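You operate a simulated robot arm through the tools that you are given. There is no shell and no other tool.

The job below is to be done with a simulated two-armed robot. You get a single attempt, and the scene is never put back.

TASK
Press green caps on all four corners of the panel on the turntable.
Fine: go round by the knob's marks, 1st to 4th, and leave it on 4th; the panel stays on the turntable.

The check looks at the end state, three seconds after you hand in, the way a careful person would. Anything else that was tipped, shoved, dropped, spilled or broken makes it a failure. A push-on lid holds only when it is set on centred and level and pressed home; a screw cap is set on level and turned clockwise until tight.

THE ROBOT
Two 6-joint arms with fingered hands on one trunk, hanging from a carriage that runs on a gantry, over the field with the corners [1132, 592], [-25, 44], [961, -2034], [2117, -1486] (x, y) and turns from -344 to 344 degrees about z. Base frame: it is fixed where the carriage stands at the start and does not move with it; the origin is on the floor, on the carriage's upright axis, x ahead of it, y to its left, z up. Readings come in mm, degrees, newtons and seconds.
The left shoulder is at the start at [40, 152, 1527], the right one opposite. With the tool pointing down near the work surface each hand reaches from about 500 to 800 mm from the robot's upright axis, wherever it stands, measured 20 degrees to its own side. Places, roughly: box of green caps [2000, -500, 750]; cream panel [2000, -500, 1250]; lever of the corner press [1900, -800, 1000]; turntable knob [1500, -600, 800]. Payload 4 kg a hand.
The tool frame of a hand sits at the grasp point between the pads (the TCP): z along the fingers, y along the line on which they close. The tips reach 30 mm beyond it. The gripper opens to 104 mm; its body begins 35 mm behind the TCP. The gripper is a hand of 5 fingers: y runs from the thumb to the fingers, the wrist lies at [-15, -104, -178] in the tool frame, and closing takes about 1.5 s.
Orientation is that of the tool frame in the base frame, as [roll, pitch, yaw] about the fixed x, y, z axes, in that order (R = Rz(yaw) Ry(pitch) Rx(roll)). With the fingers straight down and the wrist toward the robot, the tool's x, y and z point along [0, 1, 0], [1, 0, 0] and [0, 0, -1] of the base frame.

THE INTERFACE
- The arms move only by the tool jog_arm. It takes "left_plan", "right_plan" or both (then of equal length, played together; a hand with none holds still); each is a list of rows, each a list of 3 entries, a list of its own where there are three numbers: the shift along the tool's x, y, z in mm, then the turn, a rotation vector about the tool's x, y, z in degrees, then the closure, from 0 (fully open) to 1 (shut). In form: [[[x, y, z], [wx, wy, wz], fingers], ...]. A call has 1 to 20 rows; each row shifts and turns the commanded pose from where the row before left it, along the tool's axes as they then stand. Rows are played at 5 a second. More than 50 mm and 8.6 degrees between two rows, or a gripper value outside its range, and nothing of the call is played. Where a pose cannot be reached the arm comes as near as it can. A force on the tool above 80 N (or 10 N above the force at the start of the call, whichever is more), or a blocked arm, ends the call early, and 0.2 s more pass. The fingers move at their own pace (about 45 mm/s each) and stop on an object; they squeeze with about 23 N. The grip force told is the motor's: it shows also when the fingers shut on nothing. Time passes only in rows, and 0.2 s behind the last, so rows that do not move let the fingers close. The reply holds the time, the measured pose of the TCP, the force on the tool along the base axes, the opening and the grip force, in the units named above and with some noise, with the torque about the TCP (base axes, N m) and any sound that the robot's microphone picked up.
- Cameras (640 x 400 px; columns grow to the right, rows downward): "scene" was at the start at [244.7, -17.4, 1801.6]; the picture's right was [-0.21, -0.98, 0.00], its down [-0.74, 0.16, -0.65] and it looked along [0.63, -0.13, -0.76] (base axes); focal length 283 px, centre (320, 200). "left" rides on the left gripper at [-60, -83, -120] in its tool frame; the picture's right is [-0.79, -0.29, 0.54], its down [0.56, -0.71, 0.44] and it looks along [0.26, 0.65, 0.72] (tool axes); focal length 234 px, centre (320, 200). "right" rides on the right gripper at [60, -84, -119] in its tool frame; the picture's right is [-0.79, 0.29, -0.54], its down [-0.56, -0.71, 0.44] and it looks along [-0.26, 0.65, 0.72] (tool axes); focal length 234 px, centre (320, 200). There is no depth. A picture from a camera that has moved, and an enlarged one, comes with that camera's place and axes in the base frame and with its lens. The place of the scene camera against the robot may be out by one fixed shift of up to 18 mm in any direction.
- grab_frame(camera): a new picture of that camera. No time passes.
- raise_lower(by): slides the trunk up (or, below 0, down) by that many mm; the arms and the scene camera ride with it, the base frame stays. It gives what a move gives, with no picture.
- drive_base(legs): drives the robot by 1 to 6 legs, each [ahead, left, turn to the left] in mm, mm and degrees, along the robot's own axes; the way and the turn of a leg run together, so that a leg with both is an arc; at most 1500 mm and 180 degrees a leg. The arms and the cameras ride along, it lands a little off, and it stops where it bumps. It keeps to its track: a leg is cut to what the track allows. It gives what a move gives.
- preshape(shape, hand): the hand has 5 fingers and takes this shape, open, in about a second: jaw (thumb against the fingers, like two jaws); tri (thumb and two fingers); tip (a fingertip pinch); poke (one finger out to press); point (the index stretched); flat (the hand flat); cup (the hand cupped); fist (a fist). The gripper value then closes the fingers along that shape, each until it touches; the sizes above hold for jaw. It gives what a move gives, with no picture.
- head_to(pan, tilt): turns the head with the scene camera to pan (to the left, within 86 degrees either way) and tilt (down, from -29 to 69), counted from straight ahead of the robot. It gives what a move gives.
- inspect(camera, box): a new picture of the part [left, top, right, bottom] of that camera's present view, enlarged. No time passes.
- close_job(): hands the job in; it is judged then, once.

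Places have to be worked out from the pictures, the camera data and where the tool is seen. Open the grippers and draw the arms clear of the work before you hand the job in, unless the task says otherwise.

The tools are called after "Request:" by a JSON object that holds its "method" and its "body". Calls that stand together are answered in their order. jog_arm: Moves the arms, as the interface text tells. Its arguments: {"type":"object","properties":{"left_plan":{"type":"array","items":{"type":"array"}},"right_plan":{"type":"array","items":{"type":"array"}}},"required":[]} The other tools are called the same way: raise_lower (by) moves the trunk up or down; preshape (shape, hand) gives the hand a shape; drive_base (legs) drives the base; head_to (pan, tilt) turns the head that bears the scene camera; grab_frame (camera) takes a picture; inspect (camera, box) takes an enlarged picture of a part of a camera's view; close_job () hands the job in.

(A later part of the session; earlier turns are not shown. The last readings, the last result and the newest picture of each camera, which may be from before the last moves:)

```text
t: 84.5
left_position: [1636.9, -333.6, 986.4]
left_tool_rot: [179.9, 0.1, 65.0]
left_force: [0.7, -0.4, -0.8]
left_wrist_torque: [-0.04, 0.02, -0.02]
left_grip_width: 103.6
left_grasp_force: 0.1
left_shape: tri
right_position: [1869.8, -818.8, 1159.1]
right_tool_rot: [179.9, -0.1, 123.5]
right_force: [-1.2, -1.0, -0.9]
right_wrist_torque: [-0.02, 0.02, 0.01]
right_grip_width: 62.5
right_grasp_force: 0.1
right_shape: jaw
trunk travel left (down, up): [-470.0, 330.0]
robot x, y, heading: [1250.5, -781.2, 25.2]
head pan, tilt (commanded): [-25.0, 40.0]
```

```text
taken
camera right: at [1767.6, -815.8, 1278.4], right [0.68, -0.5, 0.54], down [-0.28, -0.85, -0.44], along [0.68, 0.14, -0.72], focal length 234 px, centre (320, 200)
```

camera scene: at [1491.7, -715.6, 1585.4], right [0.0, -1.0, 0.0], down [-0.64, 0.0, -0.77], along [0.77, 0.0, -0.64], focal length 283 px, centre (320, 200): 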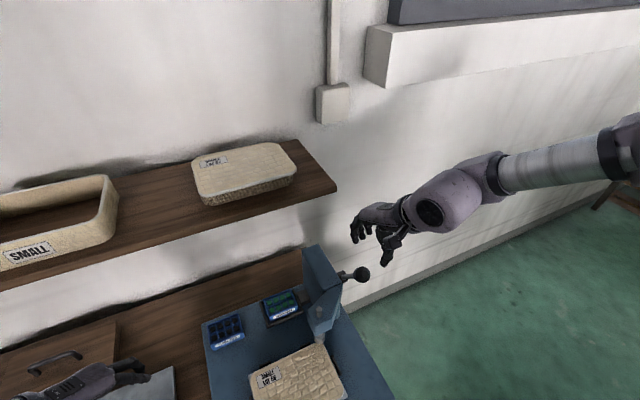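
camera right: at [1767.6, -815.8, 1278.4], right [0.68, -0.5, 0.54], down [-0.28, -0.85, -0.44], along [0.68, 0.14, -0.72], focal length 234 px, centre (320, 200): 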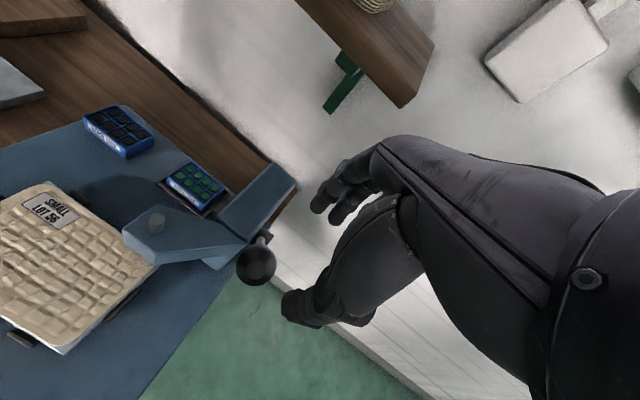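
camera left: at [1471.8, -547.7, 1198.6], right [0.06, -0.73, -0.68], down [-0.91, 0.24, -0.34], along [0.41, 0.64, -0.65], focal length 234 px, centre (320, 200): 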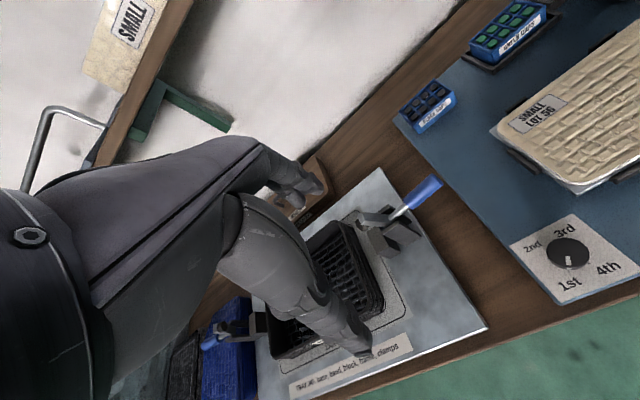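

The hand is above the ball, off by about 14 mm. I'll correct that and descend ~95 mm so the ball sits between thumb and fingers (opening 62 vs ball ~38).

Request:
{"method": "jog_arm", "body": {"right_plan": [[[14, 2, 0], [0, 0, 0], 0.4], [[0, 0, 20], [0, 0, 0], 0.4], [[0, 0, 20], [0, 0, 0], 0.4], [[0, 0, 0], [0, 0, 0], 0.4]]}}

Request:
{"method": "grab_frame", "body": {"camera": "right"}}

Request:
{"method": "inspect", "body": {"camera": "scene", "box": [260, 170, 480, 310]}}

```text
t: 85.5
left_position: [1637.6, -334.8, 985.9]
left_tool_rot: [179.9, 0.2, 65.0]
left_force: [0.4, 0.9, 0.2]
left_wrist_torque: [-0.01, -0.04, 0.03]
left_grip_width: 103.5
left_grasp_force: 0.1
left_shape: tri
right_position: [1869.7, -820.6, 1118.7]
right_tool_rot: [179.9, -0.4, 123.6]
right_force: [0.3, -0.2, -0.4]
right_wrist_torque: [-0.02, 0.02, -0.01]
right_grip_width: 62.6
right_grasp_force: 0.1
right_shape: jaw
right hand out of reach, approached as far as the arm can: row 1
trunk travel left (down, up): [-470.0, 330.0]
robot x, y, heading: [1252.5, -782.4, 24.8]
head pan, tilt (commanded): [-25.0, 40.0]
```

```text
taken
camera right: at [1767.7, -818.8, 1238.6], right [0.68, -0.5, 0.54], down [-0.28, -0.85, -0.44], along [0.68, 0.15, -0.72], focal length 234 px, centre (320, 200)
```

right: 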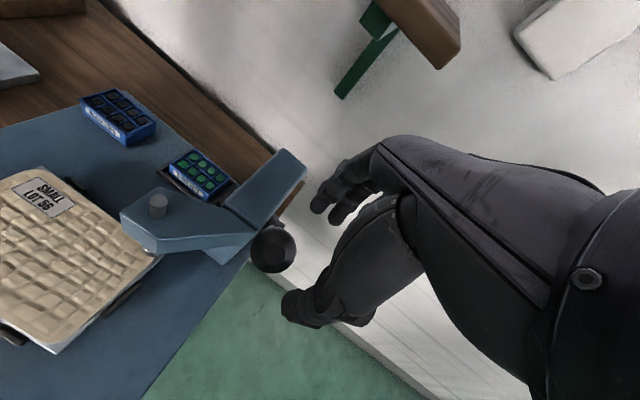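

```text
2.86 times, centred on (370, 240) of scene
camera zoom: at [1491.3, -715.8, 1585.2], right [0.0, -1.0, 0.0], down [-0.64, 0.0, -0.77], along [0.77, 0.0, -0.64], focal length 810 px, centre (177, 86)
```

zoom: 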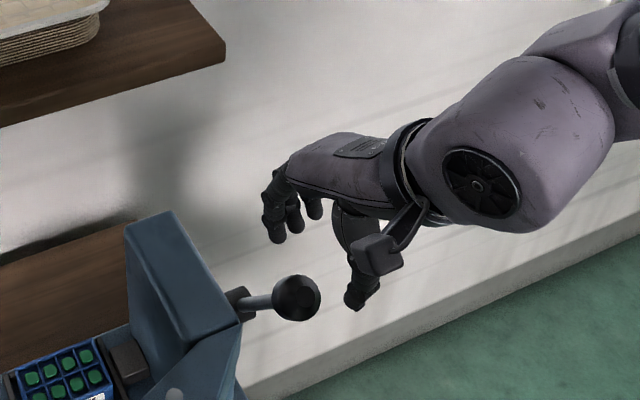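

The inward move was refused at the reach limit, so the hand is ~16 mm right of the ball. I'll nudge the base 16 mm left (tips are just above the ball top).

Request:
{"method": "drive_base", "body": {"legs": [[0, 17, 0]]}}

Request:
{"method": "grab_frame", "body": {"camera": "right"}}

Request:
{"method": "inspect", "body": {"camera": "scene", "box": [260, 170, 480, 310]}}

```text
t: 86.2
left_position: [1629.3, -319.5, 987.0]
left_tool_rot: [-179.9, 0.1, 65.0]
left_force: [0.2, 0.1, 0.0]
left_wrist_torque: [0.0, 0.0, -0.01]
left_grip_width: 103.9
left_grasp_force: 0.2
left_shape: tri
right_position: [1863.8, -805.1, 1117.6]
right_tool_rot: [180.0, -0.4, 123.6]
right_force: [0.1, -0.5, 0.1]
right_wrist_torque: [-0.02, -0.02, 0.02]
right_grip_width: 62.4
right_grasp_force: 0.0
right_shape: jaw
trunk travel left (down, up): [-470.0, 330.0]
robot x, y, heading: [1241.7, -769.5, 25.2]
head pan, tilt (commanded): [-25.0, 40.0]
```

```text
taken
camera right: at [1760.2, -803.0, 1238.6], right [0.68, -0.5, 0.54], down [-0.28, -0.85, -0.44], along [0.68, 0.15, -0.72], focal length 234 px, centre (320, 200)
```

right: 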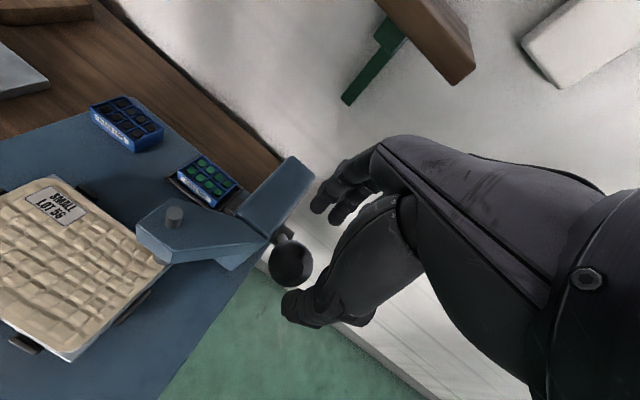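

```text
2.86 times, centred on (370, 240) of scene
camera zoom: at [1484.0, -700.2, 1585.2], right [0.0, -1.0, 0.0], down [-0.64, 0.0, -0.77], along [0.77, 0.0, -0.64], focal length 810 px, centre (177, 86)
```

zoom: 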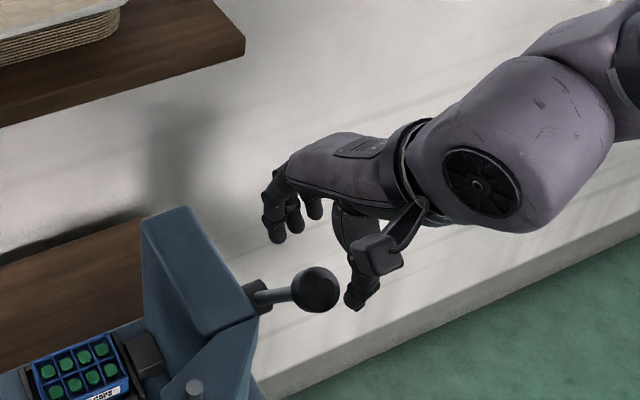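

Hand and ball now line up within a few mm in plan. I'll descend 53 mm so the ball sits between thumb and fingers.

Request:
{"method": "jog_arm", "body": {"right_plan": [[[0, 0, 15], [0, 0, 0], 0.4], [[0, 0, 15], [0, 0, 0], 0.4], [[0, 0, 13], [0, 0, 0], 0.4], [[0, 0, 10], [0, 0, 0], 0.4], [[0, 0, 0], [0, 0, 0], 0.4]]}}

Request:
{"method": "grab_frame", "body": {"camera": "right"}}

Request:
{"method": "inspect", "body": {"camera": "scene", "box": [260, 170, 480, 310]}}

```text
t: 87.4
left_position: [1629.1, -321.7, 985.6]
left_tool_rot: [179.8, 0.2, 64.9]
left_force: [0.3, -0.2, -0.2]
left_wrist_torque: [-0.02, 0.02, 0.0]
left_grip_width: 103.6
left_grasp_force: 0.0
left_shape: tri
right_position: [1868.8, -812.9, 1068.3]
right_tool_rot: [180.0, -0.8, 123.9]
right_force: [-0.4, 0.4, 0.4]
right_wrist_torque: [-0.01, 0.0, -0.03]
right_grip_width: 62.6
right_grasp_force: 0.1
right_shape: jaw
right hand out of reach, approached as far as the arm can: row 2, 3
trunk travel left (down, up): [-470.0, 330.0]
robot x, y, heading: [1244.8, -768.8, 25.1]
head pan, tilt (commanded): [-25.0, 40.0]
```

```text
taken
camera right: at [1765.8, -811.1, 1188.2], right [0.68, -0.5, 0.53], down [-0.28, -0.85, -0.44], along [0.68, 0.15, -0.72], focal length 234 px, centre (320, 200)
```

right: 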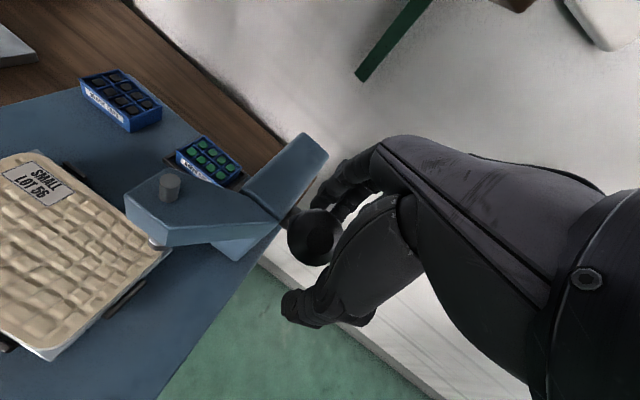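

```text
2.86 times, centred on (370, 240) of scene
camera zoom: at [1484.2, -700.6, 1585.2], right [0.0, -1.0, 0.0], down [-0.64, 0.0, -0.77], along [0.77, 0.0, -0.64], focal length 810 px, centre (177, 86)
```

zoom: 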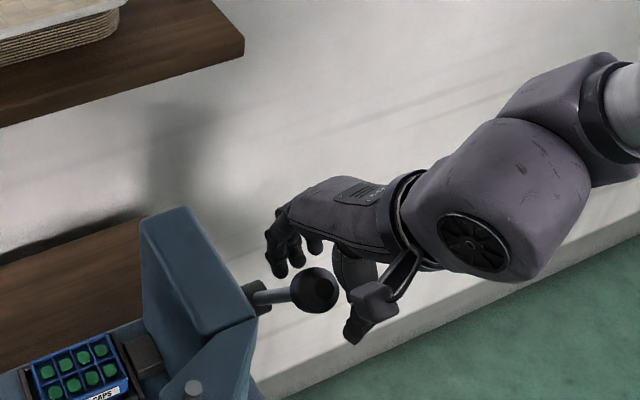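

The ball is between the thumb and fingers. I'll close the right hand on it.

Request:
{"method": "jog_arm", "body": {"right_plan": [[[0, 0, 0], [0, 0, 0], 0.7], [[0, 0, 0], [0, 0, 0], 1.0], [[0, 0, 0], [0, 0, 0], 1.0], [[0, 0, 0], [0, 0, 0], 1.0], [[0, 0, 0], [0, 0, 0], 1.0], [[0, 0, 0], [0, 0, 0], 1.0], [[0, 0, 0], [0, 0, 0], 1.0]]}}

Request:
{"method": "grab_frame", "body": {"camera": "right"}}

Request:
{"method": "inspect", "body": {"camera": "scene", "box": [260, 170, 480, 310]}}

```text
t: 89.0
left_position: [1628.4, -320.9, 986.1]
left_tool_rot: [179.9, 0.3, 65.0]
left_force: [0.4, -0.1, 0.1]
left_wrist_torque: [0.01, -0.02, -0.02]
left_grip_width: 103.8
left_grasp_force: 0.0
left_shape: tri
right_position: [1867.2, -813.5, 1067.9]
right_tool_rot: [-179.9, -0.7, 123.8]
right_force: [-3.4, -5.1, -1.8]
right_wrist_torque: [0.29, -0.37, 0.03]
right_grip_width: 20.1
right_grasp_force: 23.4
right_shape: jaw
trunk travel left (down, up): [-470.0, 330.0]
robot x, y, heading: [1246.3, -773.6, 25.2]
head pan, tilt (commanded): [-25.0, 40.0]
```

```text
taken
camera right: at [1765.0, -812.0, 1187.8], right [0.68, -0.5, 0.53], down [-0.28, -0.85, -0.44], along [0.67, 0.15, -0.72], focal length 234 px, centre (320, 200)
```

right: 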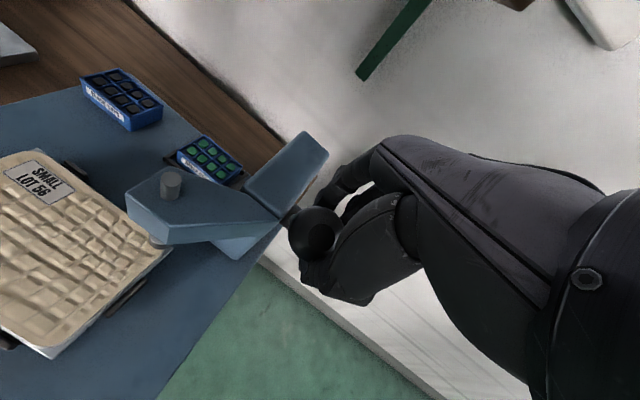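

```text
2.86 times, centred on (370, 240) of scene
camera zoom: at [1483.9, -701.1, 1585.0], right [0.0, -1.0, 0.0], down [-0.64, 0.0, -0.77], along [0.77, 0.0, -0.64], focal length 810 px, centre (177, 86)
```

zoom: 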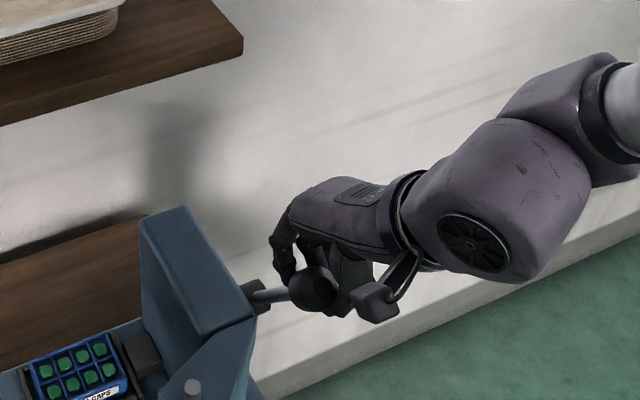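

Grip width 20 mm shows the fingers hold only the ball's right edge (hand ~10 mm too far right). I'll reopen, nudge the base 11 mm left and grip again.

Request:
{"method": "jog_arm", "body": {"right_plan": [[[0, 0, 0], [0, 0, 0], 0.4], [[0, 0, 0], [0, 0, 0], 0.4], [[0, 0, 0], [0, 0, 0], 0.4], [[0, 0, 0], [0, 0, 0], 0.4]]}}

Request:
{"method": "drive_base", "body": {"legs": [[0, 12, 0]]}}

Request:
{"method": "grab_frame", "body": {"camera": "right"}}

Request:
{"method": "inspect", "body": {"camera": "scene", "box": [260, 170, 480, 310]}}

```text
t: 90.0
left_position: [1628.3, -319.8, 985.0]
left_tool_rot: [179.9, 0.2, 65.0]
left_force: [0.1, 0.4, 0.0]
left_wrist_torque: [0.02, 0.02, 0.0]
left_grip_width: 103.7
left_grasp_force: 0.1
left_shape: tri
right_position: [1868.1, -813.0, 1067.2]
right_tool_rot: [179.9, -0.7, 123.8]
right_force: [0.1, 0.1, -0.3]
right_wrist_torque: [0.02, 0.0, 0.01]
right_grip_width: 61.7
right_grasp_force: 0.1
right_shape: jaw
trunk travel left (down, up): [-470.0, 330.0]
robot x, y, heading: [1244.9, -767.4, 25.0]
head pan, tilt (commanded): [-25.0, 40.0]
```

```text
t: 90.8
left_position: [1622.9, -308.2, 987.1]
left_tool_rot: [179.9, 0.2, 64.9]
left_force: [-1.3, 0.5, 0.1]
left_wrist_torque: [0.0, 0.01, -0.02]
left_grip_width: 103.9
left_grasp_force: 0.1
left_shape: tri
right_position: [1861.7, -800.4, 1069.0]
right_tool_rot: [-180.0, -0.7, 123.8]
right_force: [1.0, -0.1, -0.1]
right_wrist_torque: [-0.04, -0.01, 0.02]
right_grip_width: 62.0
right_grasp_force: 0.1
right_shape: jaw
trunk travel left (down, up): [-470.0, 330.0]
robot x, y, heading: [1238.9, -758.7, 25.0]
head pan, tilt (commanded): [-25.0, 40.0]
```

```text
taken
camera right: at [1760.4, -799.6, 1188.1], right [0.68, -0.5, 0.53], down [-0.28, -0.85, -0.44], along [0.68, 0.15, -0.72], focal length 234 px, centre (320, 200)
```

right: 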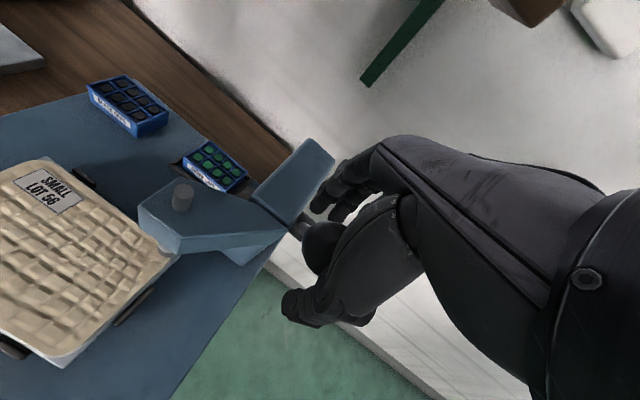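

```text
2.86 times, centred on (370, 240) of scene
camera zoom: at [1478.9, -689.3, 1585.2], right [0.0, -1.0, 0.0], down [-0.64, 0.0, -0.77], along [0.77, 0.0, -0.64], focal length 810 px, centre (177, 86)
```

zoom: 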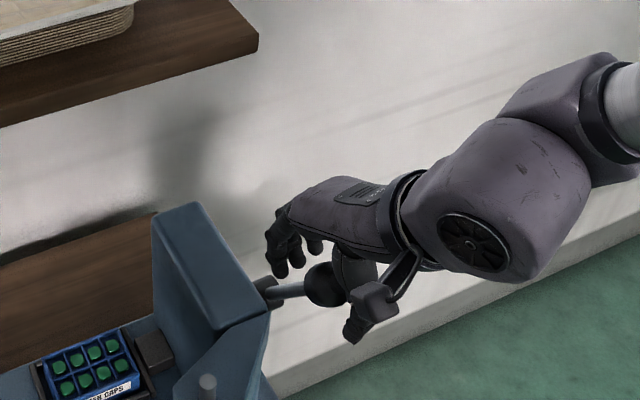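

Now the ball lies well inside the hand. Closing again.

Request:
{"method": "jog_arm", "body": {"right_plan": [[[0, 0, 0], [0, 0, 0], 0.7], [[0, 0, 0], [0, 0, 0], 1.0], [[0, 0, 0], [0, 0, 0], 1.0], [[0, 0, 0], [0, 0, 0], 1.0], [[0, 0, 0], [0, 0, 0], 1.0], [[0, 0, 0], [0, 0, 0], 1.0], [[0, 0, 0], [0, 0, 0], 1.0]]}}

Request:
{"method": "grab_frame", "body": {"camera": "right"}}

Request:
{"method": "inspect", "body": {"camera": "scene", "box": [260, 170, 480, 310]}}

```text
t: 92.4
left_position: [1624.0, -308.7, 985.5]
left_tool_rot: [-180.0, 0.2, 65.0]
left_force: [0.6, -0.1, -0.5]
left_wrist_torque: [0.02, -0.01, 0.02]
left_grip_width: 103.9
left_grasp_force: 0.1
left_shape: tri
right_position: [1862.6, -802.7, 1066.5]
right_tool_rot: [-179.9, -0.6, 123.8]
right_force: [-3.6, -2.7, -3.3]
right_wrist_torque: [0.35, -0.63, 0.01]
right_grip_width: 33.3
right_grasp_force: 22.9
right_shape: jaw
trunk travel left (down, up): [-470.0, 330.0]
robot x, y, heading: [1241.9, -760.0, 25.4]
head pan, tilt (commanded): [-25.0, 40.0]
```

```text
taken
camera right: at [1760.0, -800.5, 1187.9], right [0.68, -0.5, 0.53], down [-0.28, -0.85, -0.44], along [0.68, 0.15, -0.72], focal length 234 px, centre (320, 200)
```

right: 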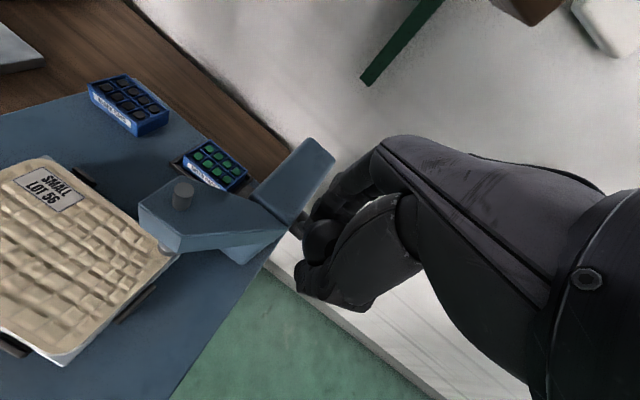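

```text
2.86 times, centred on (370, 240) of scene
camera zoom: at [1478.7, -689.9, 1585.0], right [0.0, -1.0, 0.0], down [-0.64, 0.0, -0.77], along [0.77, 0.0, -0.64], focal length 810 px, centre (177, 86)
```

zoom: 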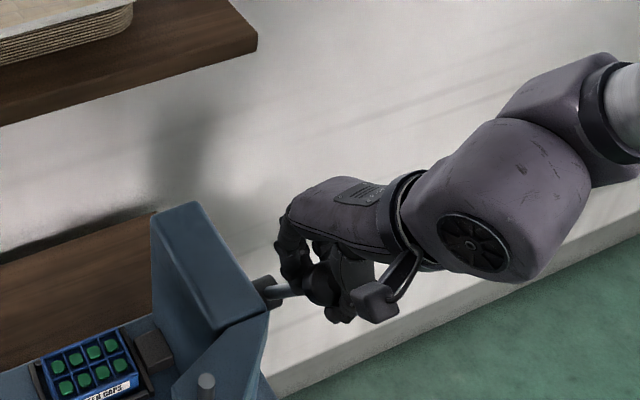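

Grip width 33 mm on the ~38 mm ball: a good hold. The lever's pivot is roughly 81 mm ahead and 118 mm below the ball; I'll pull along that arc in small steps, watching the force.

Request:
{"method": "jog_arm", "body": {"right_plan": [[[0.9, -6.3, 5.3], [-1.3, -0.2, 0], 1.0], [[0.9, -6.3, 5.3], [-1.3, -0.2, 0], 1.0], [[0.9, -6.0, 5.6], [-1.3, -0.2, 0], 1.0], [[0, 0, 0], [0, 0, 0], 1.0]]}}

Request:
{"method": "inspect", "body": {"camera": "scene", "box": [260, 170, 480, 310]}}

```text
t: 93.2
left_position: [1617.4, -301.4, 986.0]
left_tool_rot: [-179.8, 0.3, 65.3]
left_force: [0.1, 0.6, 0.7]
left_wrist_torque: [-0.01, 0.0, -0.04]
left_grip_width: 103.9
left_grasp_force: 0.1
left_shape: tri
right_position: [1861.0, -805.9, 1066.6]
right_tool_rot: [176.2, -2.2, 124.8]
right_force: [-27.1, 27.4, 13.6]
right_wrist_torque: [1.05, 0.15, 0.68]
right_grip_width: 32.8
right_grasp_force: 23.5
right_shape: jaw
right hand out of reach, approached as far as the arm can: row 1, 2, 3
trunk travel left (down, up): [-470.0, 330.0]
robot x, y, heading: [1242.0, -757.7, 25.6]
head pan, tilt (commanded): [-25.0, 40.0]
stopped in row 3 (right hand): the force on the tool passed its limit at 86 N (the readings are from after the stop); the commanded pose is now the measured one
```

```text
2.86 times, centred on (370, 240) of scene
camera zoom: at [1475.9, -684.9, 1584.5], right [0.01, -1.0, 0.0], down [-0.64, 0.0, -0.76], along [0.76, 0.01, -0.64], focal length 810 px, centre (177, 86)
```

zoom: 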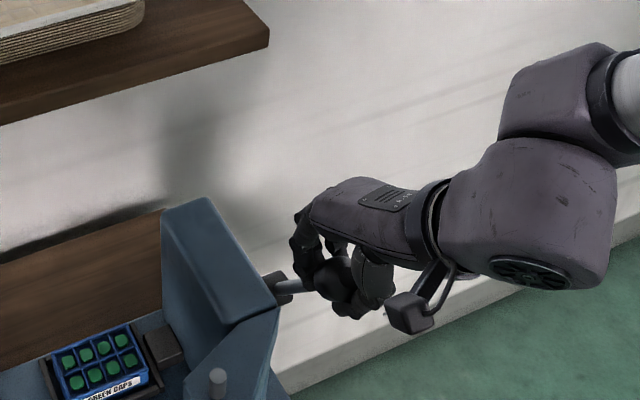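

The pull went over the force limit because the arm is at its reach boundary and pushed sideways. I'll release the ball and lift clear, then reposition the base closer so the arm works well inside its range.

Request:
{"method": "jog_arm", "body": {"right_plan": [[[0, 0, 0], [0, 0, 0], 0.3], [[0, 0, 0], [0, 0, 0], 0.3], [[0, 0, 0], [0, 0, 0], 0.3], [[0, 0, -12], [1.5, 0, 0], 0.3], [[0, 0, -18], [1.5, 0, 0], 0.3], [[0, 0, -18], [0.8, 2, 0], 0.3], [[0, 0, -10], [0, 0, 0], 0.3], [[0, 0, 0], [0, 0, 0], 0.3]]}}

Request:
{"method": "head_to", "body": {"pan": 0, "tilt": 69}}

Request:
{"method": "grab_frame", "body": {"camera": "scene"}}

```text
t: 95.0
left_position: [1620.9, -307.5, 987.4]
left_tool_rot: [-180.0, 0.1, 65.2]
left_force: [-0.1, -0.1, 0.5]
left_wrist_torque: [-0.02, -0.01, -0.04]
left_grip_width: 103.8
left_grasp_force: 0.1
left_shape: tri
right_position: [1849.9, -816.8, 1116.3]
right_tool_rot: [179.9, -3.2, 124.3]
right_force: [-0.8, -0.3, 0.1]
right_wrist_torque: [0.0, 0.01, 0.01]
right_grip_width: 72.6
right_grasp_force: 0.0
right_shape: jaw
right hand out of reach, approached as far as the arm can: row 4, 6
trunk travel left (down, up): [-470.0, 330.0]
robot x, y, heading: [1240.2, -758.0, 25.3]
head pan, tilt (commanded): [-25.0, 40.0]
```

```text
t: 95.9
left_position: [1621.1, -305.7, 985.9]
left_tool_rot: [180.0, 0.2, 65.2]
left_force: [0.9, 0.0, -0.2]
left_wrist_torque: [0.0, 0.0, 0.01]
left_grip_width: 103.8
left_grasp_force: 0.0
left_shape: tri
right_position: [1851.3, -816.7, 1115.8]
right_tool_rot: [-179.9, -3.3, 124.2]
right_force: [0.3, 0.1, 0.2]
right_wrist_torque: [0.02, 0.02, -0.02]
right_grip_width: 72.6
right_grasp_force: 0.2
right_shape: jaw
trunk travel left (down, up): [-470.0, 330.0]
robot x, y, heading: [1237.3, -757.0, 25.4]
head pan, tilt (commanded): [0.0, 68.8]
```

```text
taken
camera scene: at [1443.7, -664.6, 1549.1], right [0.43, -0.9, 0.0], down [-0.84, -0.4, -0.36], along [0.33, 0.16, -0.93], focal length 283 px, centre (320, 200)
```

scene: 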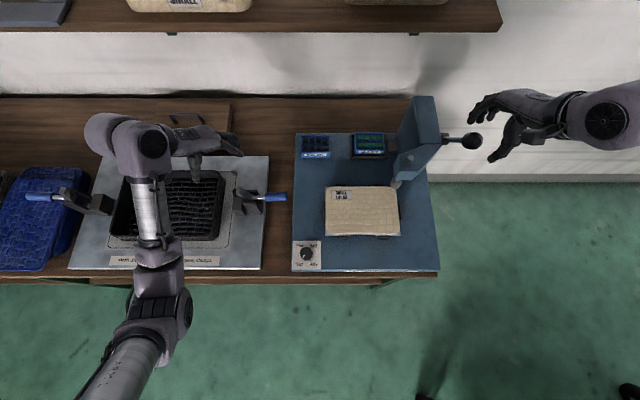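

The lever is unchanged and the trunk has room. I'll retract the right hand ~75 mm and up, then drive the base 70 mm ahead so the ball is well inside the arm's range.

Request:
{"method": "jog_arm", "body": {"right_plan": [[[0, -25, -12], [0, -1.1, 0], 0.35], [[0, -25, -12], [0, -1.1, 0], 0.35], [[0, -25, -12], [0, -1.0, 0], 0.35], [[0, 0, 0], [0, 0, 0], 0.35]]}}

Request:
{"method": "drive_base", "body": {"legs": [[70, 0, 0]]}}

Request:
{"method": "grab_frame", "body": {"camera": "scene"}}

```text
t: 96.9
left_position: [1622.0, -306.5, 986.0]
left_tool_rot: [179.9, 0.2, 65.3]
left_force: [-0.1, 0.2, -0.4]
left_wrist_torque: [0.01, -0.02, 0.01]
left_grip_width: 104.0
left_grasp_force: 0.1
left_shape: tri
right_position: [1791.4, -860.1, 1154.5]
right_tool_rot: [-179.8, -0.2, 124.4]
right_force: [0.0, -1.0, 0.0]
right_wrist_torque: [0.03, 0.0, 0.01]
right_grip_width: 67.9
right_grasp_force: 0.1
right_shape: jaw
trunk travel left (down, up): [-470.0, 330.0]
robot x, y, heading: [1241.3, -755.5, 25.4]
head pan, tilt (commanded): [0.0, 68.8]
```

```text
t: 97.9
left_position: [1685.2, -276.2, 986.2]
left_tool_rot: [179.9, 0.2, 65.3]
left_force: [-1.0, -0.6, 0.3]
left_wrist_torque: [0.02, 0.03, 0.0]
left_grip_width: 104.0
left_grasp_force: 0.1
left_shape: tri
right_position: [1854.5, -829.5, 1155.1]
right_tool_rot: [-179.9, -0.2, 124.6]
right_force: [0.2, -0.2, 0.5]
right_wrist_torque: [-0.02, 0.0, 0.03]
right_grip_width: 67.8
right_grasp_force: 0.0
right_shape: jaw
trunk travel left (down, up): [-470.0, 330.0]
robot x, y, heading: [1298.8, -725.3, 25.6]
head pan, tilt (commanded): [0.0, 68.8]
```

```text
taken
camera scene: at [1506.6, -634.3, 1549.2], right [0.43, -0.9, 0.0], down [-0.84, -0.4, -0.36], along [0.33, 0.16, -0.93], focal length 283 px, centre (320, 200)
```

scene: 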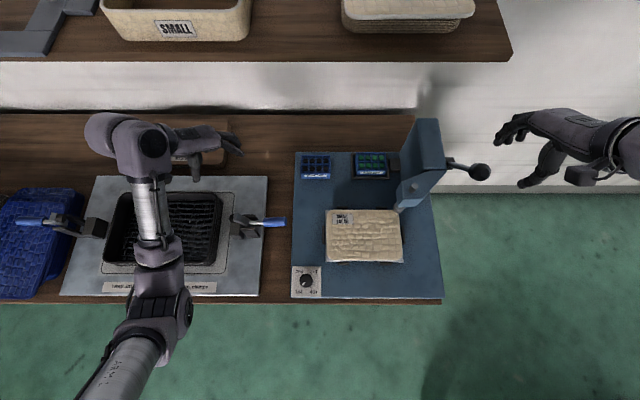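

Now the ball is ~475 mm ahead of my axis. I'll move the right hand over the ball (≈14, 21 mm in tool x,y) and check that it's within reach.

Request:
{"method": "jog_arm", "body": {"right_plan": [[[7, 10.5, 0], [0, 0, 0], 0.4], [[7, 10.5, 0], [0, 0, 0], 0.4], [[0, 0, 15], [0, 0, 0], 0.4], [[0, 0, 15], [0, 0, 0], 0.4], [[0, 0, 0], [0, 0, 0], 0.4]]}}

Request:
{"method": "grab_frame", "body": {"camera": "right"}}

Request:
{"method": "inspect", "body": {"camera": "scene", "box": [380, 80, 600, 220]}}

```text
t: 99.1
left_position: [1683.9, -276.9, 986.5]
left_tool_rot: [-179.9, 0.1, 65.3]
left_force: [-0.4, 0.0, -0.9]
left_wrist_torque: [-0.02, 0.02, 0.0]
left_grip_width: 103.6
left_grasp_force: 0.1
left_shape: tri
right_position: [1864.8, -805.6, 1123.8]
right_tool_rot: [-180.0, -0.3, 124.6]
right_force: [0.0, -0.1, -1.6]
right_wrist_torque: [0.02, 0.0, -0.02]
right_grip_width: 62.9
right_grasp_force: 0.2
right_shape: jaw
trunk travel left (down, up): [-470.0, 330.0]
robot x, y, heading: [1305.5, -724.1, 25.4]
head pan, tilt (commanded): [0.0, 68.8]
```

```text
taken
camera right: at [1762.2, -804.1, 1244.3], right [0.69, -0.49, 0.54], down [-0.27, -0.86, -0.44], along [0.68, 0.16, -0.72], focal length 234 px, centre (320, 200)
```

right: 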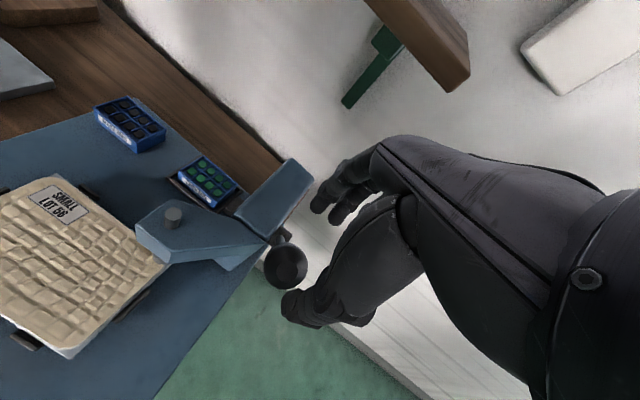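

```text
2.86 times, centred on (490, 150) of scene
camera zoom: at [1506.2, -634.6, 1549.1], right [0.43, -0.9, 0.0], down [-0.84, -0.4, -0.36], along [0.33, 0.16, -0.93], focal length 810 px, centre (-166, 343)
```

zoom: 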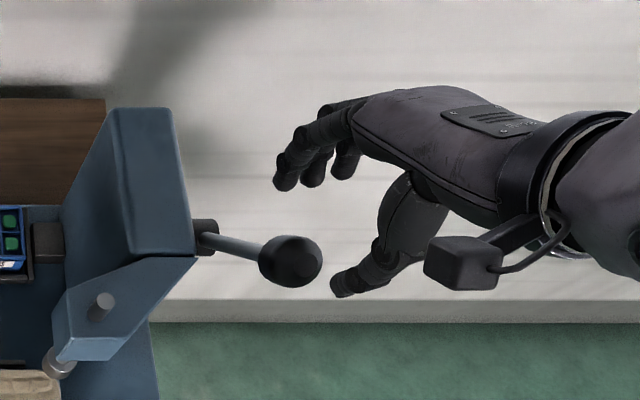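

Reach is clean here. I'll shift 4 mm left and descend 60 mm to straddle the ball, then close.

Request:
{"method": "jog_arm", "body": {"right_plan": [[[4, 0, 15], [0, 0, 0], 0.4], [[0, 0, 15], [0, 0, 0], 0.4], [[0, 0, 15], [0, 0, 0], 0.4], [[0, 0, 15], [0, 0, 0], 0.4], [[0, 0, 0], [0, 0, 0], 0.4], [[0, 0, 0], [0, 0, 0], 0.8], [[0, 0, 0], [0, 0, 0], 1.0], [[0, 0, 0], [0, 0, 0], 1.0], [[0, 0, 0], [0, 0, 0], 1.0], [[0, 0, 0], [0, 0, 0], 1.0], [[0, 0, 0], [0, 0, 0], 1.0]]}}

Request:
{"method": "grab_frame", "body": {"camera": "right"}}

Request:
{"method": "inspect", "body": {"camera": "scene", "box": [380, 80, 600, 220]}}

```text
t: 101.5
left_position: [1682.4, -277.1, 985.7]
left_tool_rot: [-180.0, 0.3, 65.2]
left_force: [0.8, -0.1, 0.1]
left_wrist_torque: [-0.01, 0.01, 0.03]
left_grip_width: 104.0
left_grasp_force: 0.1
left_shape: tri
right_position: [1872.2, -811.6, 1076.9]
right_tool_rot: [-179.5, -0.3, 124.6]
right_force: [-2.2, -4.6, 0.6]
right_wrist_torque: [0.29, -0.32, -0.01]
right_grip_width: 16.8
right_grasp_force: 23.2
right_shape: jaw
right hand out of reach, approached as far as the arm can: row 3, 4
trunk travel left (down, up): [-470.0, 330.0]
robot x, y, heading: [1302.5, -723.6, 25.5]
head pan, tilt (commanded): [0.0, 68.8]
```

```text
taken
camera right: at [1769.2, -810.7, 1197.4], right [0.69, -0.49, 0.54], down [-0.27, -0.86, -0.43], along [0.67, 0.16, -0.72], focal length 234 px, centre (320, 200)
```

right: 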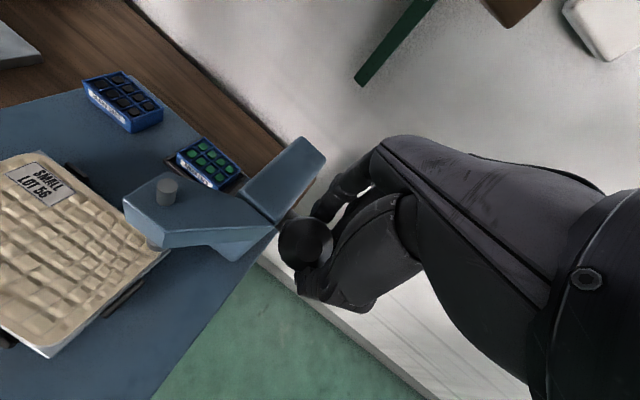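

```text
2.86 times, centred on (490, 150) of scene
camera zoom: at [1505.9, -635.1, 1548.9], right [0.43, -0.9, 0.0], down [-0.84, -0.4, -0.36], along [0.33, 0.16, -0.93], focal length 810 px, centre (-166, 343)
```

zoom: 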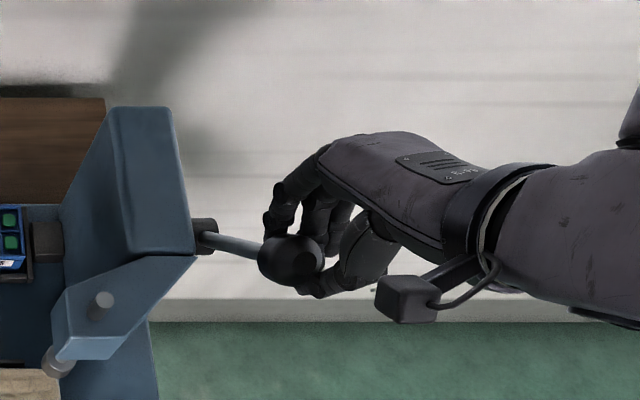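

The hand drifted again when lowering, so this arm posture (forearm pointing inward) is wrong — it began when I turned the hand counter-clockwise at the start. I'll release, lift, back the base off 150 mm and raise the trunk, then unwind the right arm to its natural posture and use clockwise yaw instead.

Request:
{"method": "jog_arm", "body": {"right_plan": [[[0, 0, 0], [0, 0, 0], 0.3], [[0, 0, 0], [0, 0, 0], 0.3], [[0, 0, 0], [0, 0, 0], 0.3], [[0, 0, -20], [0, 0, 0], 0.3], [[0, 0, -25], [0, 0, 0], 0.3], [[0, 0, -20], [0, 0, 0], 0.3], [[0, 0, 0], [0, 0, 0], 0.3]]}}

Request:
{"method": "drive_base", "body": {"legs": [[-150, 0, 0]]}}

Request:
{"method": "raise_lower", "body": {"by": 160}}

Request:
{"method": "head_to", "body": {"pan": -45, "tilt": 50}}

Request:
{"method": "grab_frame", "body": {"camera": "scene"}}

```text
t: 103.1
left_position: [1682.8, -275.8, 987.5]
left_tool_rot: [-180.0, 0.1, 65.2]
left_force: [0.2, 0.1, -0.2]
left_wrist_torque: [0.0, -0.02, 0.01]
left_grip_width: 103.7
left_grasp_force: 0.1
left_shape: tri
right_position: [1871.9, -811.4, 1141.1]
right_tool_rot: [-179.7, -0.4, 124.5]
right_force: [0.4, 0.0, -0.2]
right_wrist_torque: [0.01, 0.0, 0.01]
right_grip_width: 72.4
right_grasp_force: 0.1
right_shape: jaw
trunk travel left (down, up): [-470.0, 330.0]
robot x, y, heading: [1305.2, -728.3, 25.4]
head pan, tilt (commanded): [0.0, 68.8]
```

```text
t: 104.5
left_position: [1546.6, -342.2, 985.1]
left_tool_rot: [179.9, 0.1, 65.1]
left_force: [0.4, -0.5, 0.0]
left_wrist_torque: [0.01, -0.04, 0.0]
left_grip_width: 103.7
left_grasp_force: 0.0
left_shape: tri
right_position: [1735.1, -877.6, 1139.7]
right_tool_rot: [-179.8, -0.3, 124.5]
right_force: [-1.0, -0.8, 0.0]
right_wrist_torque: [0.02, -0.04, -0.02]
right_grip_width: 72.4
right_grasp_force: 0.1
right_shape: jaw
trunk travel left (down, up): [-470.0, 330.0]
robot x, y, heading: [1167.9, -788.2, 25.6]
head pan, tilt (commanded): [0.0, 68.8]
```

```text
t: 106.3
left_position: [1547.5, -342.9, 1146.9]
left_tool_rot: [180.0, 0.3, 65.2]
left_force: [-0.4, 0.0, 0.4]
left_wrist_torque: [0.0, 0.02, 0.01]
left_grip_width: 103.9
left_grasp_force: 0.0
left_shape: tri
right_position: [1735.0, -876.6, 1301.2]
right_tool_rot: [-179.9, -0.1, 124.5]
right_force: [0.6, 0.0, 0.0]
right_wrist_torque: [0.02, 0.0, -0.01]
right_grip_width: 72.7
right_grasp_force: 0.1
right_shape: jaw
trunk travel left (down, up): [-630.0, 170.0]
robot x, y, heading: [1165.6, -792.7, 25.2]
head pan, tilt (commanded): [0.0, 68.8]
```

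```text
t: 107.5
left_position: [1547.7, -341.7, 1146.4]
left_tool_rot: [-180.0, 0.2, 65.2]
left_force: [-0.7, 0.8, 0.9]
left_wrist_torque: [-0.01, -0.01, 0.04]
left_grip_width: 103.9
left_grasp_force: 0.1
left_shape: tri
right_position: [1734.4, -876.0, 1300.6]
right_tool_rot: [-179.9, -0.2, 124.5]
right_force: [-0.5, 0.2, 0.3]
right_wrist_torque: [0.0, -0.02, -0.01]
right_grip_width: 72.7
right_grasp_force: 0.0
right_shape: jaw
trunk travel left (down, up): [-630.0, 170.0]
robot x, y, heading: [1165.7, -789.3, 25.5]
head pan, tilt (commanded): [-45.0, 50.0]
```

```text
taken
camera scene: at [1391.8, -749.5, 1731.0], right [-0.33, -0.94, 0.0], down [-0.72, 0.26, -0.64], along [0.61, -0.21, -0.77], focal length 283 px, centre (320, 200)
```

scene: 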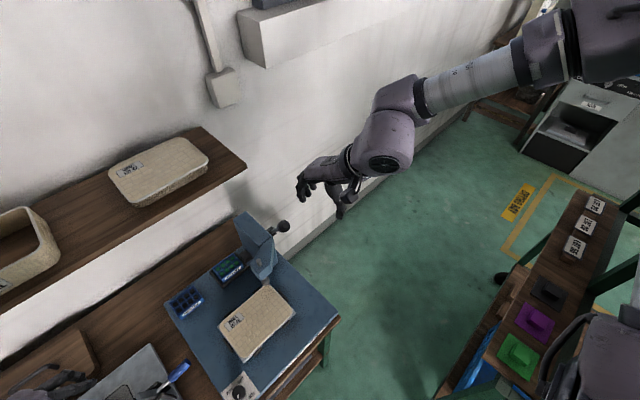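

I'll bring the right hand back, outward and down (free space beyond the bench end) to re-form the natural elbow-down posture as happened before.

Request:
{"method": "jog_arm", "body": {"right_plan": [[[-13, -30, 20], [0, 0, 0], 0.3], [[-13, -30, 20], [0, 0, 0], 0.3], [[-13, -30, 20], [0, 0, 0], 0.3], [[-13, -30, 20], [0, 0, 0], 0.3], [[-13, -30, 20], [0, 0, 0], 0.3], [[0, 0, 35], [0, 0, 1], 0.3], [[0, 0, 35], [0, 0, 1], 0.3], [[0, 0, 35], [0, 0, 1], 0.3], [[0, 0, 35], [0, 0, 1], 0.3], [[0, 0, 35], [0, 0, 1], 0.3], [[0, 0, 0], [0, 0, 0], 0.3]]}}

Request:
{"method": "grab_frame", "body": {"camera": "scene"}}

```text
t: 109.8
left_position: [1547.2, -341.5, 1145.1]
left_tool_rot: [180.0, 0.2, 65.3]
left_force: [0.1, -0.5, 0.4]
left_wrist_torque: [0.01, -0.01, 0.01]
left_grip_width: 103.9
left_grasp_force: 0.1
left_shape: tri
right_position: [1693.1, -967.4, 1121.5]
right_tool_rot: [-179.8, -0.1, 119.4]
right_force: [-0.1, 0.7, 0.3]
right_wrist_torque: [0.0, -0.04, -0.02]
right_grip_width: 72.8
right_grasp_force: 0.1
right_shape: jaw
right hand out of reach, approached as far as the arm can: row 3, 4, 5, 7, 8, 9, 10
trunk travel left (down, up): [-630.0, 170.0]
robot x, y, heading: [1164.4, -792.0, 25.4]
head pan, tilt (commanded): [-45.0, 50.0]
```

```text
taken
camera scene: at [1391.7, -749.5, 1731.0], right [-0.33, -0.94, 0.0], down [-0.72, 0.26, -0.64], along [0.61, -0.22, -0.77], focal length 283 px, centre (320, 200)
```

scene: 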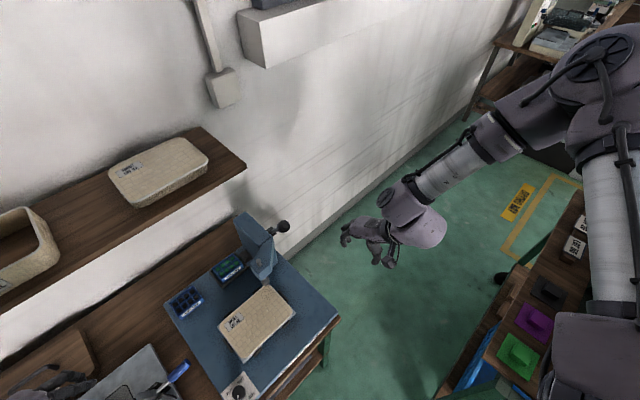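

Still elbow-up. I'll continue down and outward another ~120 mm.

Request:
{"method": "jog_arm", "body": {"right_plan": [[[-10, -12, 25], [0, 0, 1], 0.3], [[-10, -12, 25], [0, 0, 1], 0.3], [[-10, -12, 25], [0, 0, 1], 0.3], [[-10, -12, 25], [0, 0, 1], 0.3], [[0, 0, 25], [0, 0, 0], 0.3], [[0, 0, 0], [0, 0, 0], 0.3]]}}

Request:
{"method": "grab_frame", "body": {"camera": "scene"}}

```text
t: 111.2
left_position: [1547.3, -341.7, 1145.7]
left_tool_rot: [-180.0, 0.2, 65.3]
left_force: [-0.9, 0.0, -0.5]
left_wrist_torque: [0.03, 0.0, -0.03]
left_grip_width: 103.7
left_grasp_force: 0.0
left_shape: tri
right_position: [1669.5, -1033.8, 1005.2]
right_tool_rot: [-179.9, -0.2, 115.5]
right_force: [-0.9, -0.6, 0.0]
right_wrist_torque: [0.02, -0.05, 0.0]
right_grip_width: 72.5
right_grasp_force: 0.1
right_shape: jaw
right hand out of reach, approached as far as the arm can: row 1, 2, 3
trunk travel left (down, up): [-630.0, 170.0]
robot x, y, heading: [1163.4, -791.2, 25.3]
head pan, tilt (commanded): [-45.0, 50.0]
```

```text
taken
camera scene: at [1391.7, -749.6, 1731.0], right [-0.33, -0.94, 0.0], down [-0.72, 0.26, -0.64], along [0.61, -0.22, -0.77], focal length 283 px, centre (320, 200)
```

scene: 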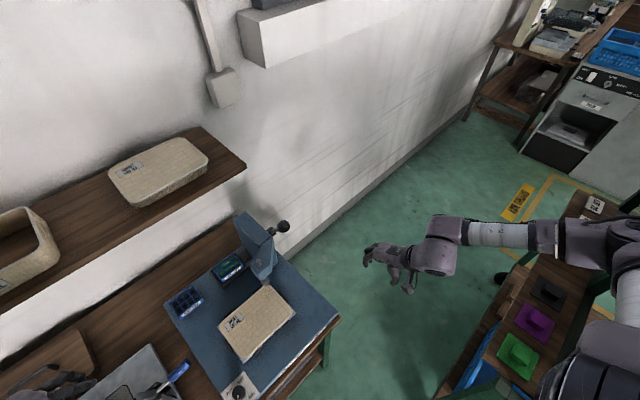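

The elbow is dropping. I'll now move the hand ahead, turning a few degrees clockwise, as that drew the elbow in last time.

Request:
{"method": "jog_arm", "body": {"right_plan": [[[0, 30, 5], [0, 0, 2], 0.3], [[0, 30, 5], [0, 0, 2], 0.3], [[0, 30, 5], [0, 0, 2], 0.3], [[10, 30, 5], [0, 0, 2], 0.3], [[15, 20, 5], [0, 0, 2], 0.3], [[15, 20, 0], [0, 0, 2], 0.3], [[0, 0, 0], [0, 0, 0], 0.3]]}}

Request:
{"method": "grab_frame", "body": {"camera": "scene"}}

```text
t: 112.8
left_position: [1547.3, -342.0, 1145.5]
left_tool_rot: [179.9, 0.2, 65.3]
left_force: [-0.3, 0.0, 0.5]
left_wrist_torque: [0.01, 0.01, 0.0]
left_grip_width: 103.7
left_grasp_force: 0.0
left_shape: tri
right_position: [1803.8, -938.5, 980.7]
right_tool_rot: [-179.9, -0.3, 103.5]
right_force: [-0.4, 0.1, -1.1]
right_wrist_torque: [-0.02, -0.02, -0.01]
right_grip_width: 72.3
right_grasp_force: 0.0
right_shape: jaw
trunk travel left (down, up): [-630.0, 170.0]
robot x, y, heading: [1165.6, -791.1, 25.3]
head pan, tilt (commanded): [-45.0, 50.0]
```

```text
taken
camera scene: at [1391.7, -749.7, 1731.0], right [-0.33, -0.94, 0.0], down [-0.72, 0.26, -0.64], along [0.61, -0.22, -0.77], focal length 283 px, centre (320, 200)
```

scene: 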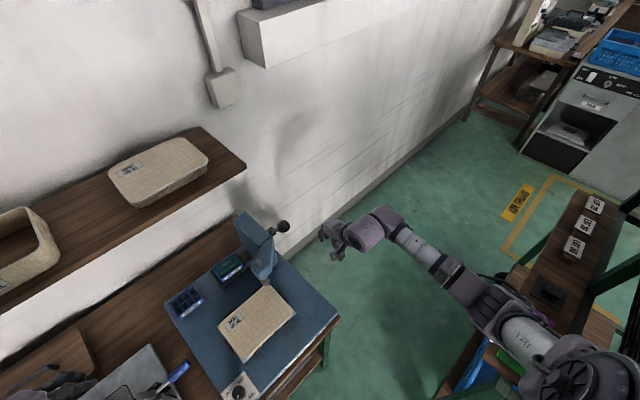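

The right arm is back in a natural posture with yaw about −12°, and moves freely. I'll raise it ~160 mm beside the lever and check reach.

Request:
{"method": "jog_arm", "body": {"right_plan": [[[0, 0, -30], [0, 0, 0], 0.3], [[0, 0, -30], [0, 0, 0], 0.3], [[0, 0, -30], [0, 0, 0], 0.3], [[0, 0, -30], [0, 0, 0], 0.3], [[0, 0, -30], [0, 0, 0], 0.3], [[0, 0, 0], [0, 0, 0], 0.3]]}}

Request:
{"method": "grab_frame", "body": {"camera": "scene"}}

```text
t: 114.2
left_position: [1547.0, -342.3, 1147.7]
left_tool_rot: [-180.0, 0.2, 65.2]
left_force: [-0.7, 0.7, -0.6]
left_wrist_torque: [0.01, 0.0, -0.03]
left_grip_width: 103.9
left_grasp_force: 0.0
left_shape: tri
right_position: [1805.5, -937.0, 1130.9]
right_tool_rot: [-179.9, -0.2, 103.5]
right_force: [0.5, -0.4, 0.9]
right_wrist_torque: [0.02, -0.01, 0.01]
right_grip_width: 72.3
right_grasp_force: 0.1
right_shape: jaw
trunk travel left (down, up): [-630.0, 170.0]
robot x, y, heading: [1166.2, -790.4, 25.3]
head pan, tilt (commanded): [-45.0, 50.0]
```

```text
taken
camera scene: at [1391.7, -749.6, 1731.0], right [-0.33, -0.94, 0.0], down [-0.72, 0.26, -0.64], along [0.61, -0.22, -0.77], focal length 283 px, centre (320, 200)
```

scene: 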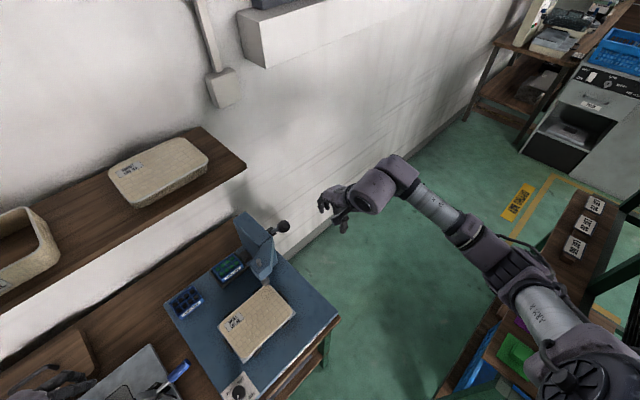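

Working well. Now I'll move the hand over the ball (113 in tool x, 87 in y) with tips ~25 mm above the ball top.

Request:
{"method": "jog_arm", "body": {"right_plan": [[[28.4, 21.9, 0], [0, 0, 0], 0.35], [[28.4, 21.9, 0], [0, 0, 0], 0.35], [[28.4, 21.9, 0], [0, 0, 0], 0.35], [[28.4, 21.9, 0], [0, 0, 0], 0.38], [[0, 0, 0], [0, 0, 0], 0.4]]}}

Request:
{"method": "grab_frame", "body": {"camera": "right"}}

Request:
{"method": "grab_frame", "body": {"camera": "scene"}}

```text
t: 115.5
left_position: [1547.6, -340.5, 1146.5]
left_tool_rot: [180.0, 0.2, 65.3]
left_force: [0.1, -0.7, -0.1]
left_wrist_torque: [0.01, 0.01, -0.01]
left_grip_width: 103.7
left_grasp_force: 0.0
left_shape: tri
right_position: [1866.3, -809.0, 1132.6]
right_tool_rot: [-179.9, -0.5, 103.7]
right_force: [0.6, -0.3, 0.5]
right_wrist_torque: [0.03, 0.0, 0.02]
right_grip_width: 62.9
right_grasp_force: 0.1
right_shape: jaw
trunk travel left (down, up): [-630.0, 170.0]
robot x, y, heading: [1164.8, -791.6, 25.3]
head pan, tilt (commanded): [-45.0, 50.0]
```

```text
taken
camera right: at [1770.4, -771.6, 1253.3], right [0.47, -0.7, 0.53], down [-0.56, -0.71, -0.44], along [0.69, -0.09, -0.72], focal length 234 px, centre (320, 200)
```

right: 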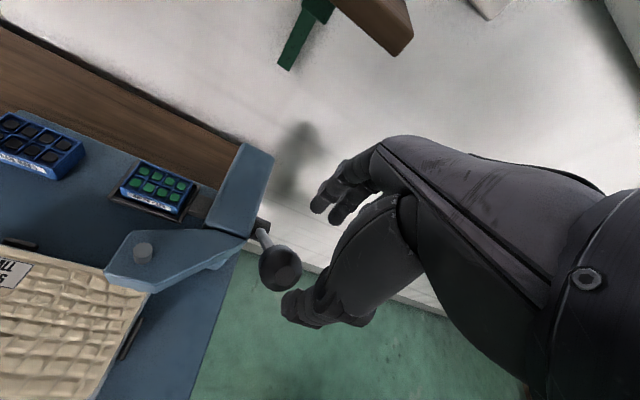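

```text
taken
camera scene: at [1391.7, -749.6, 1731.0], right [-0.33, -0.94, 0.0], down [-0.72, 0.26, -0.64], along [0.61, -0.22, -0.77], focal length 283 px, centre (320, 200)
```

scene: 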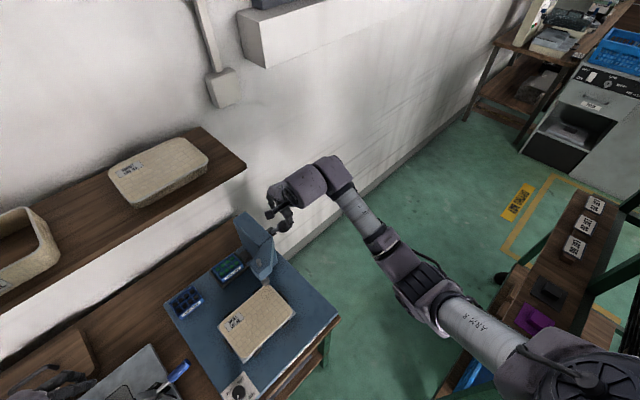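

Aligned over the ball without strain. The fingers grip best with the ball slightly to tool −x, so I'll shift +10 in x, descend 66 mm and close.

Request:
{"method": "jog_arm", "body": {"right_plan": [[[10, -2, 6], [0, 0, 0], 0.4], [[0, 0, 15], [0, 0, 0], 0.4], [[0, 0, 15], [0, 0, 0], 0.4], [[0, 0, 15], [0, 0, 0], 0.4], [[0, 0, 15], [0, 0, 0], 0.4], [[0, 0, 0], [0, 0, 0], 0.4], [[0, 0, 0], [0, 0, 0], 0.4]]}}

Request:
{"method": "grab_frame", "body": {"camera": "right"}}

Request:
{"method": "inspect", "body": {"camera": "scene", "box": [220, 130, 380, 260]}}

```text
t: 117.0
left_position: [1547.3, -342.0, 1146.9]
left_tool_rot: [179.9, 0.2, 65.2]
left_force: [-0.2, 0.4, 0.8]
left_wrist_torque: [0.01, 0.0, -0.01]
left_grip_width: 103.6
left_grasp_force: 0.1
left_shape: tri
right_position: [1860.3, -816.6, 1069.3]
right_tool_rot: [-179.8, -0.6, 103.8]
right_force: [0.4, 0.3, -0.1]
right_wrist_torque: [-0.03, -0.01, 0.04]
right_grip_width: 62.7
right_grasp_force: 0.0
right_shape: jaw
right hand out of reach, approached as far as the arm can: row 1, 3, 5
trunk travel left (down, up): [-630.0, 170.0]
robot x, y, heading: [1164.7, -789.7, 25.4]
head pan, tilt (commanded): [-45.0, 50.0]
```

```text
taken
camera right: at [1765.7, -780.7, 1189.5], right [0.47, -0.7, 0.53], down [-0.56, -0.71, -0.44], along [0.68, -0.09, -0.72], focal length 234 px, centre (320, 200)
```

right: 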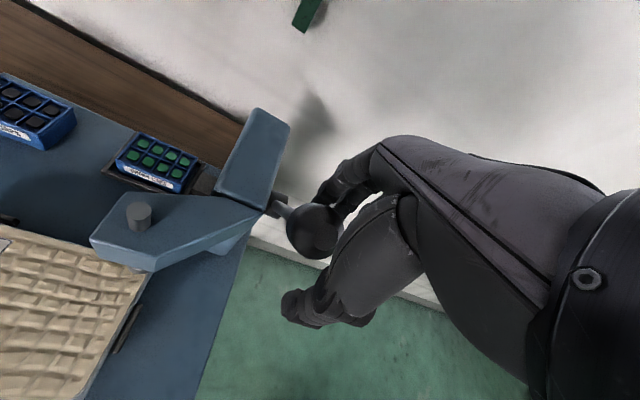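

```text
3.08 times, centred on (300, 195) of scene
camera zoom: at [1391.8, -749.6, 1731.0], right [-0.33, -0.94, 0.0], down [-0.72, 0.26, -0.64], along [0.61, -0.22, -0.77], focal length 872 px, centre (382, 215)
```

zoom: 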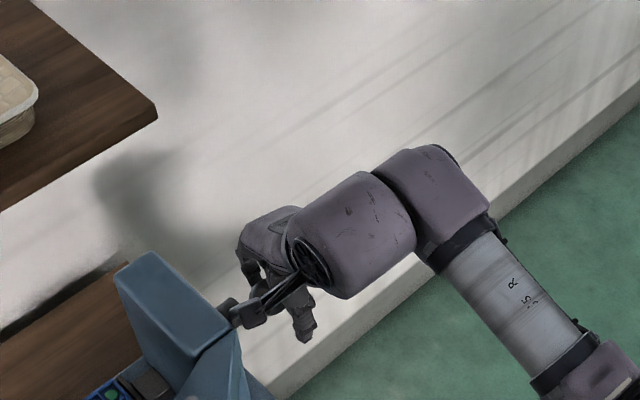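

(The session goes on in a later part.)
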